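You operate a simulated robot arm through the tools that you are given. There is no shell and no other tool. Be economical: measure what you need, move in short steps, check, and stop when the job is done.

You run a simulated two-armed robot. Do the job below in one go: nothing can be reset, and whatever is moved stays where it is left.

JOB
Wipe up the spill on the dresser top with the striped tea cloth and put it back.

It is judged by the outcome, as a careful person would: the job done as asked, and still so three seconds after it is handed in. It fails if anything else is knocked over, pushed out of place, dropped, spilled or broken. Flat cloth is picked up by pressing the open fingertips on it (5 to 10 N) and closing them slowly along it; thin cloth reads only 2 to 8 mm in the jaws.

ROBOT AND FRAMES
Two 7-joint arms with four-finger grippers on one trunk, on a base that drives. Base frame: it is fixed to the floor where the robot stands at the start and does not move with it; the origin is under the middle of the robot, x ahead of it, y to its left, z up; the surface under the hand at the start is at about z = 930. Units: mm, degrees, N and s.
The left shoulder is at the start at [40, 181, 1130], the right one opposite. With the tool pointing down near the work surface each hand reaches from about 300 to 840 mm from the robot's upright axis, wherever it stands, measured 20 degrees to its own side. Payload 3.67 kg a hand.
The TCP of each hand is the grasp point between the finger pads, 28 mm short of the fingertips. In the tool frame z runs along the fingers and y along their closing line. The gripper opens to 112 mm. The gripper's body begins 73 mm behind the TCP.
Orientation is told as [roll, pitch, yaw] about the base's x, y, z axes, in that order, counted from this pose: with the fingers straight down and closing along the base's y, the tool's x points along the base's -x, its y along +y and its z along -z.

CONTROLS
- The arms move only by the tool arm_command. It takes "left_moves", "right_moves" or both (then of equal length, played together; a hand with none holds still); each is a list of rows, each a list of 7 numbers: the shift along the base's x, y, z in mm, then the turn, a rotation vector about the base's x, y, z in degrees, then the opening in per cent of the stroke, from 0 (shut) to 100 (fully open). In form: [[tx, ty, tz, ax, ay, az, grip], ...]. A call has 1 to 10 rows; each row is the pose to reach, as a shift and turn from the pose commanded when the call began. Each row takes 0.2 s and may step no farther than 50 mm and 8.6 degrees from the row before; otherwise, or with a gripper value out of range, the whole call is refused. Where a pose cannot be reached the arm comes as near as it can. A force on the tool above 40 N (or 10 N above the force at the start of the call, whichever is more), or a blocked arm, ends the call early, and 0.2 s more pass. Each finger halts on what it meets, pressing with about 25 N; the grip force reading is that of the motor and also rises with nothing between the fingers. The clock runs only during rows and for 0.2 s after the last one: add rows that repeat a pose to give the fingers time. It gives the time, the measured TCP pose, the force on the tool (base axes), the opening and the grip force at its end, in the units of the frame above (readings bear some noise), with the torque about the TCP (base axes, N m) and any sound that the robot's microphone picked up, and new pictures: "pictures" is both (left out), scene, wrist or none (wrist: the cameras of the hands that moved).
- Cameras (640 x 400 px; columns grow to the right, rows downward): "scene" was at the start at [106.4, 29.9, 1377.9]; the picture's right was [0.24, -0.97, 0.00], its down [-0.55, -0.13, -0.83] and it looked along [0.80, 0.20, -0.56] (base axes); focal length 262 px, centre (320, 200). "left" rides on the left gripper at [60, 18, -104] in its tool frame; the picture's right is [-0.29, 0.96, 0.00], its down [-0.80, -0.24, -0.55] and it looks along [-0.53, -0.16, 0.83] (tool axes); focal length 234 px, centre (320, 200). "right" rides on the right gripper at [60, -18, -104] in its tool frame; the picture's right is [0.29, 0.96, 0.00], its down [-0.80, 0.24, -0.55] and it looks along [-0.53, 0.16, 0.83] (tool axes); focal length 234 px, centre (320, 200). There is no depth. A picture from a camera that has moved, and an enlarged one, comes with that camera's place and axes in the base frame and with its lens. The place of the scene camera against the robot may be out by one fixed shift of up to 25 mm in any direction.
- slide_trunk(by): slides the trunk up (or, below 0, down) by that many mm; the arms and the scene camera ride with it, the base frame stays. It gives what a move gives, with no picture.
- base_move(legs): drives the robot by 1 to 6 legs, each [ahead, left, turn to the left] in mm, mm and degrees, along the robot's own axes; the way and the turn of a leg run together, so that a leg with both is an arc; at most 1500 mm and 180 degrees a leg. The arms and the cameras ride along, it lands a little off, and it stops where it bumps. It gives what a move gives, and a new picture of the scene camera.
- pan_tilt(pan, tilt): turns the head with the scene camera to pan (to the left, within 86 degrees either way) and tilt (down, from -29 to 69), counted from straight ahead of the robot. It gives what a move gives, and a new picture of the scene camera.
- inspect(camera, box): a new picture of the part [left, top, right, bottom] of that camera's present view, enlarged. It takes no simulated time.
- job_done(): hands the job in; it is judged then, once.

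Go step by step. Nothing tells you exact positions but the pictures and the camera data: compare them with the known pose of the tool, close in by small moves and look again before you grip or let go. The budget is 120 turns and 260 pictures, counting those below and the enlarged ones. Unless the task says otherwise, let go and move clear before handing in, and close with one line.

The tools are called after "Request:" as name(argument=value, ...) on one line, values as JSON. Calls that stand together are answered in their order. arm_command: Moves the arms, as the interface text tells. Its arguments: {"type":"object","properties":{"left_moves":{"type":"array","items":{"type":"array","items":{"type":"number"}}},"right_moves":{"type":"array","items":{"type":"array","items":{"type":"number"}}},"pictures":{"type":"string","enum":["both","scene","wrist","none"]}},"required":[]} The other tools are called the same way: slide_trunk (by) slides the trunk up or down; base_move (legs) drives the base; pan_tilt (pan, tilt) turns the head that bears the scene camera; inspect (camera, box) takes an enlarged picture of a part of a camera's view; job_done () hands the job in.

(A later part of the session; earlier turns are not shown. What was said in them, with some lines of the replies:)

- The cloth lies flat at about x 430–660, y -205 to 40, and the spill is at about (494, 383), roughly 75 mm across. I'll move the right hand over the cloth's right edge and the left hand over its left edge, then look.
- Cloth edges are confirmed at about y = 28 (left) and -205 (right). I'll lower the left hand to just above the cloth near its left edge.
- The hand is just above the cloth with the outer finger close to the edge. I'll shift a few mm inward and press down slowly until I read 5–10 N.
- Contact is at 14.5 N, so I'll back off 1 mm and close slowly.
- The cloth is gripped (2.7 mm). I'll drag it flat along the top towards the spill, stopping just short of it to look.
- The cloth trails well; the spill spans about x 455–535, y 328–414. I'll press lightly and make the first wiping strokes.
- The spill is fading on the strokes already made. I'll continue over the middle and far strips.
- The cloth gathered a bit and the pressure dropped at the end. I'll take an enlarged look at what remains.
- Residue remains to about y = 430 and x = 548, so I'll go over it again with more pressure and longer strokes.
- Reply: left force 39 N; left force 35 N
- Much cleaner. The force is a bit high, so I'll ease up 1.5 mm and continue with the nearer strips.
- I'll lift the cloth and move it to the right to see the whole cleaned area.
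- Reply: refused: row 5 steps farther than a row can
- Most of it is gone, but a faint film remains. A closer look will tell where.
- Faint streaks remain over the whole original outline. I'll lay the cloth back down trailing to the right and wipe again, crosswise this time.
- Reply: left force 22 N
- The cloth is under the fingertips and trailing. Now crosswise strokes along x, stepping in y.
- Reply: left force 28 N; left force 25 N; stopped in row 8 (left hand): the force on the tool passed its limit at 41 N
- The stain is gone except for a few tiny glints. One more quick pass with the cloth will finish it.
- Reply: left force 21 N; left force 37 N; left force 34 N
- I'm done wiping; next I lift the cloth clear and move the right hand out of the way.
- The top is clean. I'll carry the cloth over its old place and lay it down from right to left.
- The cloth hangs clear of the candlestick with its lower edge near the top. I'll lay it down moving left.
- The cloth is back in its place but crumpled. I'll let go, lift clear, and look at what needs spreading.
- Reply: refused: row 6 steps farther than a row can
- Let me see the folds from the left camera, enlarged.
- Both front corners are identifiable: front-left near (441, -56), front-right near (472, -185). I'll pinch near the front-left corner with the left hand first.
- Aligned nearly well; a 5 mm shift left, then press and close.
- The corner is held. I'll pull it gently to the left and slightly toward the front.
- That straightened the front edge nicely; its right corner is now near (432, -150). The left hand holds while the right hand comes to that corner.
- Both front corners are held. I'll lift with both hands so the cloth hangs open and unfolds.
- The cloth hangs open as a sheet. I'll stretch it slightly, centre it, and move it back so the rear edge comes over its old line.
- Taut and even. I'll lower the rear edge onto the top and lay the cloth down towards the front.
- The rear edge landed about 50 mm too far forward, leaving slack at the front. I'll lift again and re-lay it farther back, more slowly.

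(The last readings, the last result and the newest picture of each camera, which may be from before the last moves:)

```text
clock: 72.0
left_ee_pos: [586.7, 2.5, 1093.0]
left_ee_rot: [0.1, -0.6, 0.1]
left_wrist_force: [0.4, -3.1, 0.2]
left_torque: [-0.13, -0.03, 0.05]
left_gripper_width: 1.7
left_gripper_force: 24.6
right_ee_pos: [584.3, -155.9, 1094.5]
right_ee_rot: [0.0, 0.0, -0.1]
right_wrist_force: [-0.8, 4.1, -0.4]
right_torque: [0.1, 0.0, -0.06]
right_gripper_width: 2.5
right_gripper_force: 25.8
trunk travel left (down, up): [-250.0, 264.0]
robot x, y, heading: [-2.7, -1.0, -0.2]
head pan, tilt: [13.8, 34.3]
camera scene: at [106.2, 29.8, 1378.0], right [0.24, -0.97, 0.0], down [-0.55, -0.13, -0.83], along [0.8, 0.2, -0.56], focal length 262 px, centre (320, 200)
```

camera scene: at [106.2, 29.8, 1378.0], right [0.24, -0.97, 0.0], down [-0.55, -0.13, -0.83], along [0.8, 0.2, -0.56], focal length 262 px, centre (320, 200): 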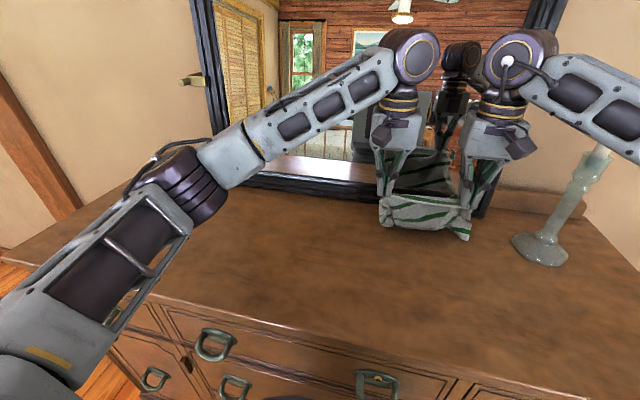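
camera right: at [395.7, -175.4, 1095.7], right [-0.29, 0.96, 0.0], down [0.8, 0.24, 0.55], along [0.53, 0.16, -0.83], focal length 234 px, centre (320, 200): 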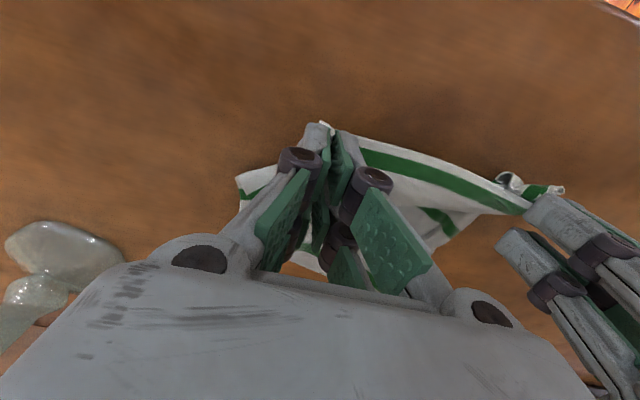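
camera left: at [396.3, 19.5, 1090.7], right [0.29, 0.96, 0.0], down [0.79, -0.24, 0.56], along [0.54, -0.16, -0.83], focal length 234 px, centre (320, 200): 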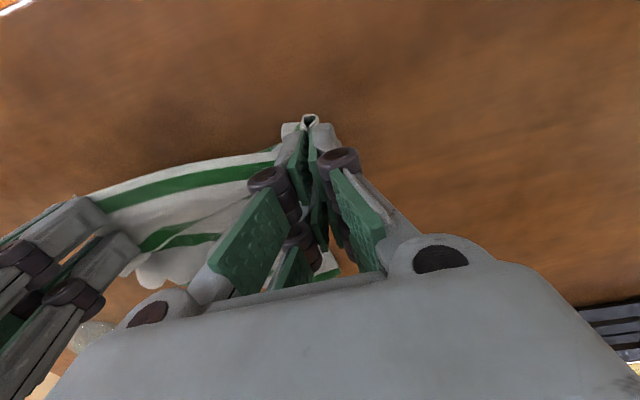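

Request:
arm_command(left_moves=[[-20, 0, -15, 0, 0, 0, 0], [-40, 0, -30, 0, 0, 0, 0], [-60, 0, -47, 0, 0, 0, 0], [-78, 0, -63, 0, 0, 0, 0], [-93, 0, -80, 0, 0, 0, 0], [-107, 0, -97, 0, 0, 0, 0], [-118, 0, -112, 0, 0, 0, 0], [-126, 0, -124, 0, 0, 0, 0], [-132, 0, -131, 0, 0, 0, 0], [-132, 0, -131, 0, 0, 0, 0]], right_moves=[[-20, 0, -15, 0, 0, 0, 0], [-40, 0, -30, 0, 0, 0, 0], [-60, 0, -47, 0, 0, 0, 0], [-78, 0, -63, 0, 0, 0, 0], [-93, 0, -80, 0, 0, 0, 0], [-107, 0, -97, 0, 0, 0, 0], [-118, 0, -112, 0, 0, 0, 0], [-126, 0, -124, 0, 0, 0, 0], [-132, 0, -131, 0, 0, 0, 0], [-132, 0, -131, 0, 0, 0, 0]])

Request:
inspect(camera="scene", box=[320, 200, 520, 325])

```text
clock: 74.2
left_ee_pos: [456.2, 1.6, 960.4]
left_ee_rot: [0.0, -0.5, 0.1]
left_wrist_force: [-0.8, -3.3, 0.4]
left_torque: [-0.09, 0.0, 0.03]
left_gripper_width: 1.9
left_gripper_force: 25.3
right_ee_pos: [451.9, -156.0, 962.9]
right_ee_rot: [-0.1, 0.0, 0.0]
right_wrist_force: [-0.5, 3.3, 0.7]
right_torque: [0.09, -0.01, -0.07]
right_gripper_width: 2.5
right_gripper_force: 24.9
trunk travel left (down, up): [-250.0, 264.0]
robot x, y, heading: [0.7, 2.1, 0.0]
head pan, tilt: [13.8, 34.3]
camera scene: at [106.8, 29.8, 1377.9], right [0.24, -0.97, 0.0], down [-0.55, -0.13, -0.83], along [0.8, 0.2, -0.56], focal length 262 px, centre (320, 200)
camera right: at [391.4, -173.6, 1068.7], right [-0.29, 0.96, 0.0], down [0.8, 0.24, 0.55], along [0.53, 0.16, -0.83], focal length 234 px, centre (320, 200)
camera left: at [395.8, 18.9, 1064.8], right [0.29, 0.96, 0.0], down [0.79, -0.24, 0.56], along [0.54, -0.16, -0.83], focal length 234 px, centre (320, 200)
```

scene: 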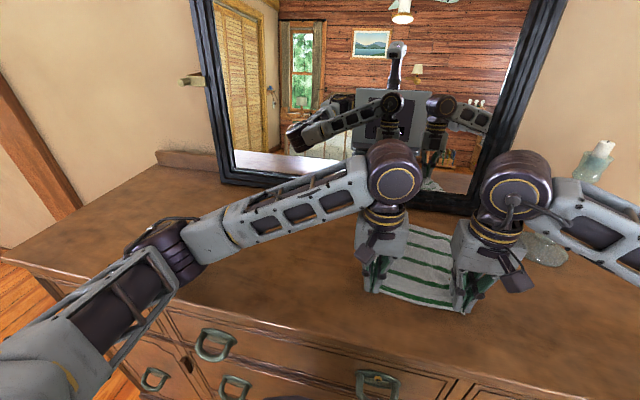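
right: 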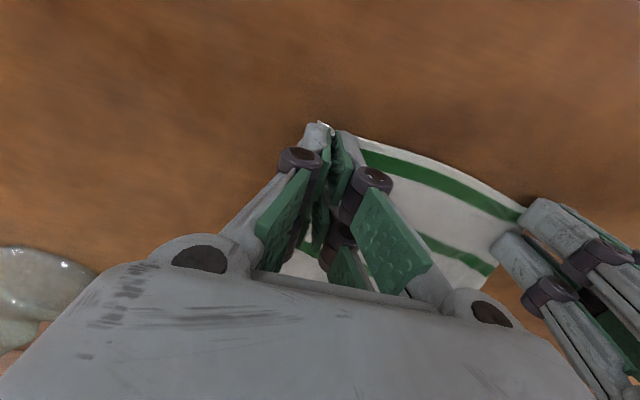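
left: 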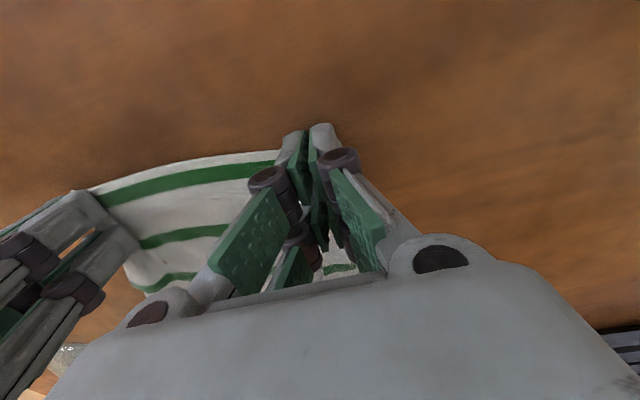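

```text
3.20 times, centred on (420, 262) of scene
camera zoom: at [106.8, 29.8, 1377.9], right [0.24, -0.97, 0.0], down [-0.55, -0.13, -0.83], along [0.8, 0.2, -0.56], focal length 840 px, centre (0, 0)
```

zoom: 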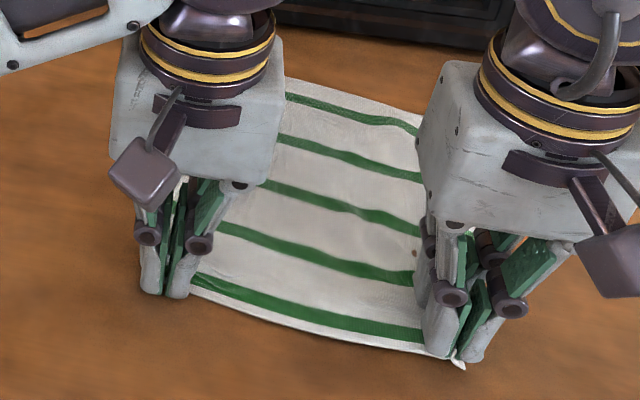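

All five stripes lie flat now. I'll set the fingertips lightly down, open slowly to spread the pinched folds, and lift off.

Request:
arm_command(left_moves=[[0, 0, -3, 0, 0, 0, 0], [0, 0, -3, 0, 0, 0, 8], [0, 0, -3, 0, 0, 0, 16], [0, 0, -3, 0, 0, 0, 24], [0, 0, -3, 0, 0, 0, 32], [0, 0, -3, 0, 0, 0, 38], [0, 0, 15, 0, 0, 0, 38], [0, 0, 50, 0, 0, 0, 38], [0, 0, 95, 0, 0, 0, 38], [0, 0, 130, 0, 0, 0, 38]], right_moves=[[0, 0, -5, 0, 0, 0, 0], [0, 0, -5, 0, 0, 0, 8], [0, 0, -5, 0, 0, 0, 16], [0, 0, -5, 0, 0, 0, 24], [0, 0, -5, 0, 0, 0, 32], [0, 0, -5, 0, 0, 0, 38], [0, 0, 15, 0, 0, 0, 38], [0, 0, 50, 0, 0, 0, 38], [0, 0, 95, 0, 0, 0, 38], [0, 0, 130, 0, 0, 0, 38]])

Request:
arm_command(left_moves=[[0, 35, 30, 0, 0, 0, 38], [0, 75, 50, 0, 0, 0, 38], [0, 120, 50, 0, 0, 0, 38], [0, 165, 50, 0, 0, 0, 38], [0, 210, 50, 0, 0, 0, 38], [0, 255, 50, 0, 0, 0, 38], [0, 300, 50, 0, 0, 0, 38], [0, 345, 50, 0, 0, 0, 38]], right_moves=[[-10, -25, 30, 0, 0, 0, 38], [-20, -50, 50, 0, 0, 0, 38], [-30, -75, 60, 0, 0, 0, 38], [-40, -100, 60, 0, 0, 0, 38], [-40, -130, 60, 0, 0, 0, 38], [-40, -160, 60, 0, 0, 0, 38], [-40, -170, 60, 0, 0, 0, 38], [-40, -170, 60, 0, 0, 0, 38]], pictures="scene")

Request:
inspect(camera="scene", box=[320, 200, 520, 325])

```text
clock: 76.4
left_ee_pos: [455.1, 2.0, 1091.5]
left_ee_rot: [0.0, -0.5, 0.2]
left_wrist_force: [-0.5, 0.2, -0.3]
left_torque: [0.0, 0.01, 0.03]
left_gripper_width: 42.6
left_gripper_force: 0.1
right_ee_pos: [451.6, -155.6, 1094.7]
right_ee_rot: [-0.1, 0.0, -0.1]
right_wrist_force: [-0.6, -0.4, -0.1]
right_torque: [0.03, -0.01, 0.02]
right_gripper_width: 42.5
right_gripper_force: 0.0
trunk travel left (down, up): [-250.0, 264.0]
robot x, y, heading: [-0.6, 1.9, 0.1]
head pan, tilt: [13.8, 34.3]
camera scene: at [105.3, 29.9, 1378.1], right [0.24, -0.97, 0.0], down [-0.55, -0.13, -0.83], along [0.8, 0.2, -0.56], focal length 262 px, centre (320, 200)
camera right: at [390.9, -173.8, 1199.8], right [-0.29, 0.96, 0.0], down [0.8, 0.24, 0.55], along [0.53, 0.16, -0.83], focal length 234 px, centre (320, 200)
camera left: at [393.7, 20.8, 1195.7], right [0.29, 0.96, 0.0], down [0.79, -0.24, 0.56], along [0.54, -0.16, -0.83], focal length 234 px, centre (320, 200)
```

scene: 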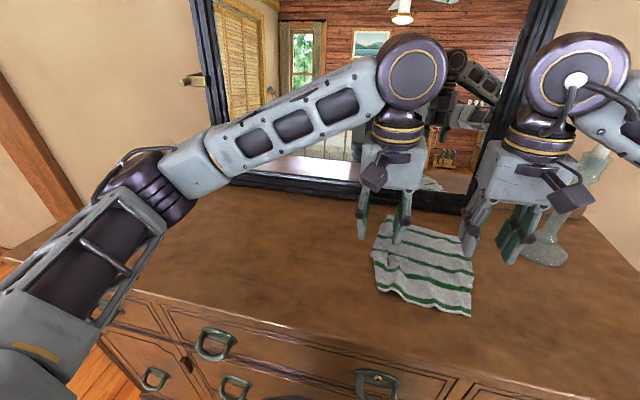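
right: 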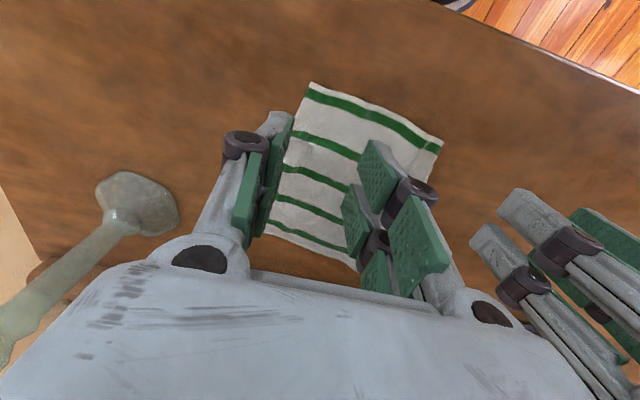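
left: 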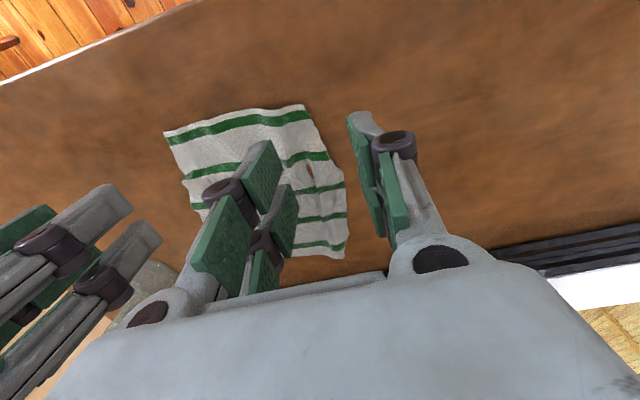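

```text
clock: 78.2
left_ee_pos: [454.7, 350.5, 1142.7]
left_ee_rot: [-0.2, -0.6, 0.0]
left_wrist_force: [0.3, -0.9, 1.2]
left_torque: [-0.07, 0.02, 0.01]
left_gripper_width: 42.9
left_gripper_force: 0.0
right_ee_pos: [411.8, -324.1, 1154.4]
right_ee_rot: [-0.1, -0.1, 0.1]
right_wrist_force: [-0.1, 0.1, -0.1]
right_torque: [-0.04, 0.0, -0.01]
right_gripper_width: 42.5
right_gripper_force: 0.1
trunk travel left (down, up): [-250.0, 264.0]
robot x, y, heading: [2.1, -1.5, 0.2]
head pan, tilt: [13.8, 34.3]
camera scene: at [106.0, 31.2, 1378.0], right [0.24, -0.97, 0.0], down [-0.55, -0.14, -0.83], along [0.8, 0.2, -0.56], focal length 262 px, centre (320, 200)
```

scene: 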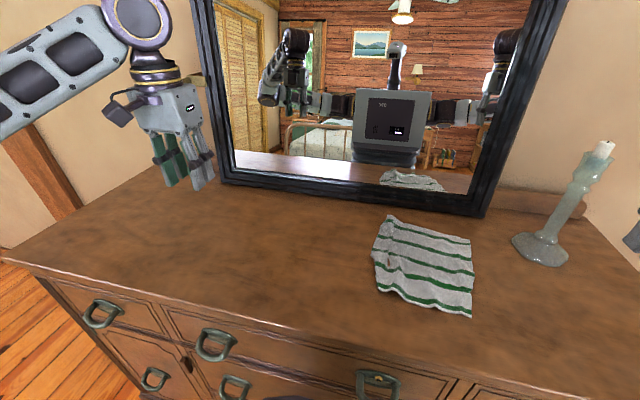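

```text
3.20 times, centred on (420, 262) of scene
camera zoom: at [106.0, 31.2, 1378.0], right [0.24, -0.97, 0.0], down [-0.55, -0.14, -0.83], along [0.8, 0.2, -0.56], focal length 840 px, centre (0, 0)
```

zoom: 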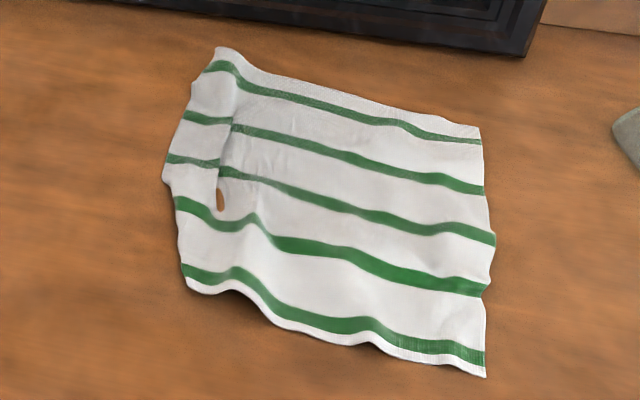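

The cloth is flat and back in its place, about 20 mm from where it lay. One last check of the spill area.

Request:
inspect(camera="scene", box=[140, 195, 300, 295])

Request:
inspect(camera="left", box=[0, 0, 640, 400])

```text
4.00 times, centred on (220, 245) of scene
camera zoom: at [106.0, 31.2, 1378.0], right [0.24, -0.97, 0.0], down [-0.55, -0.14, -0.83], along [0.8, 0.2, -0.56], focal length 1050 px, centre (720, 20)
```

zoom: 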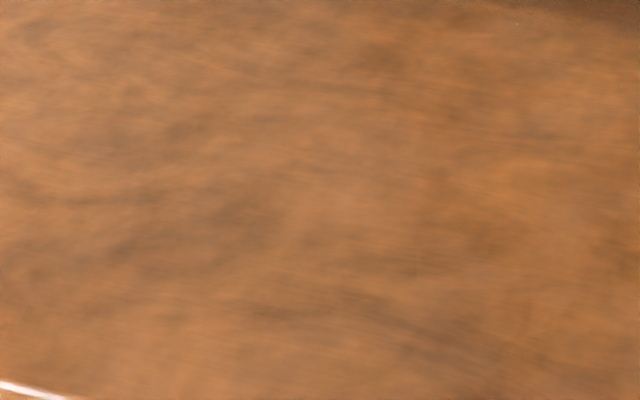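

```text
1.00 times, centred on (320, 200) of left (not enlarged: the box is as wide or as high as the picture)
camera zoom: at [394.3, 367.8, 1245.7], right [0.29, 0.96, 0.0], down [0.79, -0.24, 0.56], along [0.54, -0.16, -0.83], focal length 234 px, centre (320, 200)
```

zoom: 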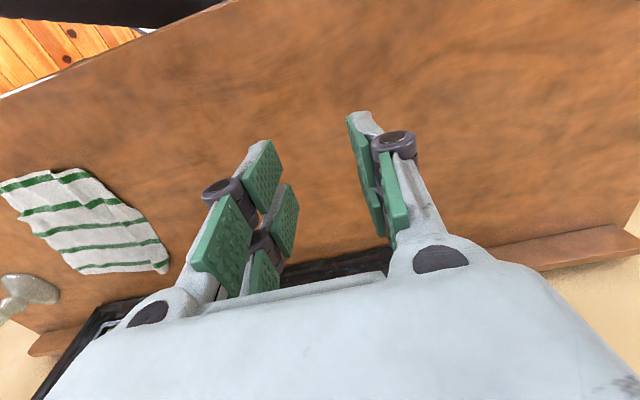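

The spill area is clean, the cloth lies spread in its place, and both hands are clear, so I'm handing in.

Request:
job_done()

```text
The job is handed in.
```

I wiped up the spill, and the last pictures show no trace of it. The striped tea cloth is spread back in its place, about 20 mm from where it lay, with a few wrinkles and a small brown spot near its left edge; nothing else was disturbed.
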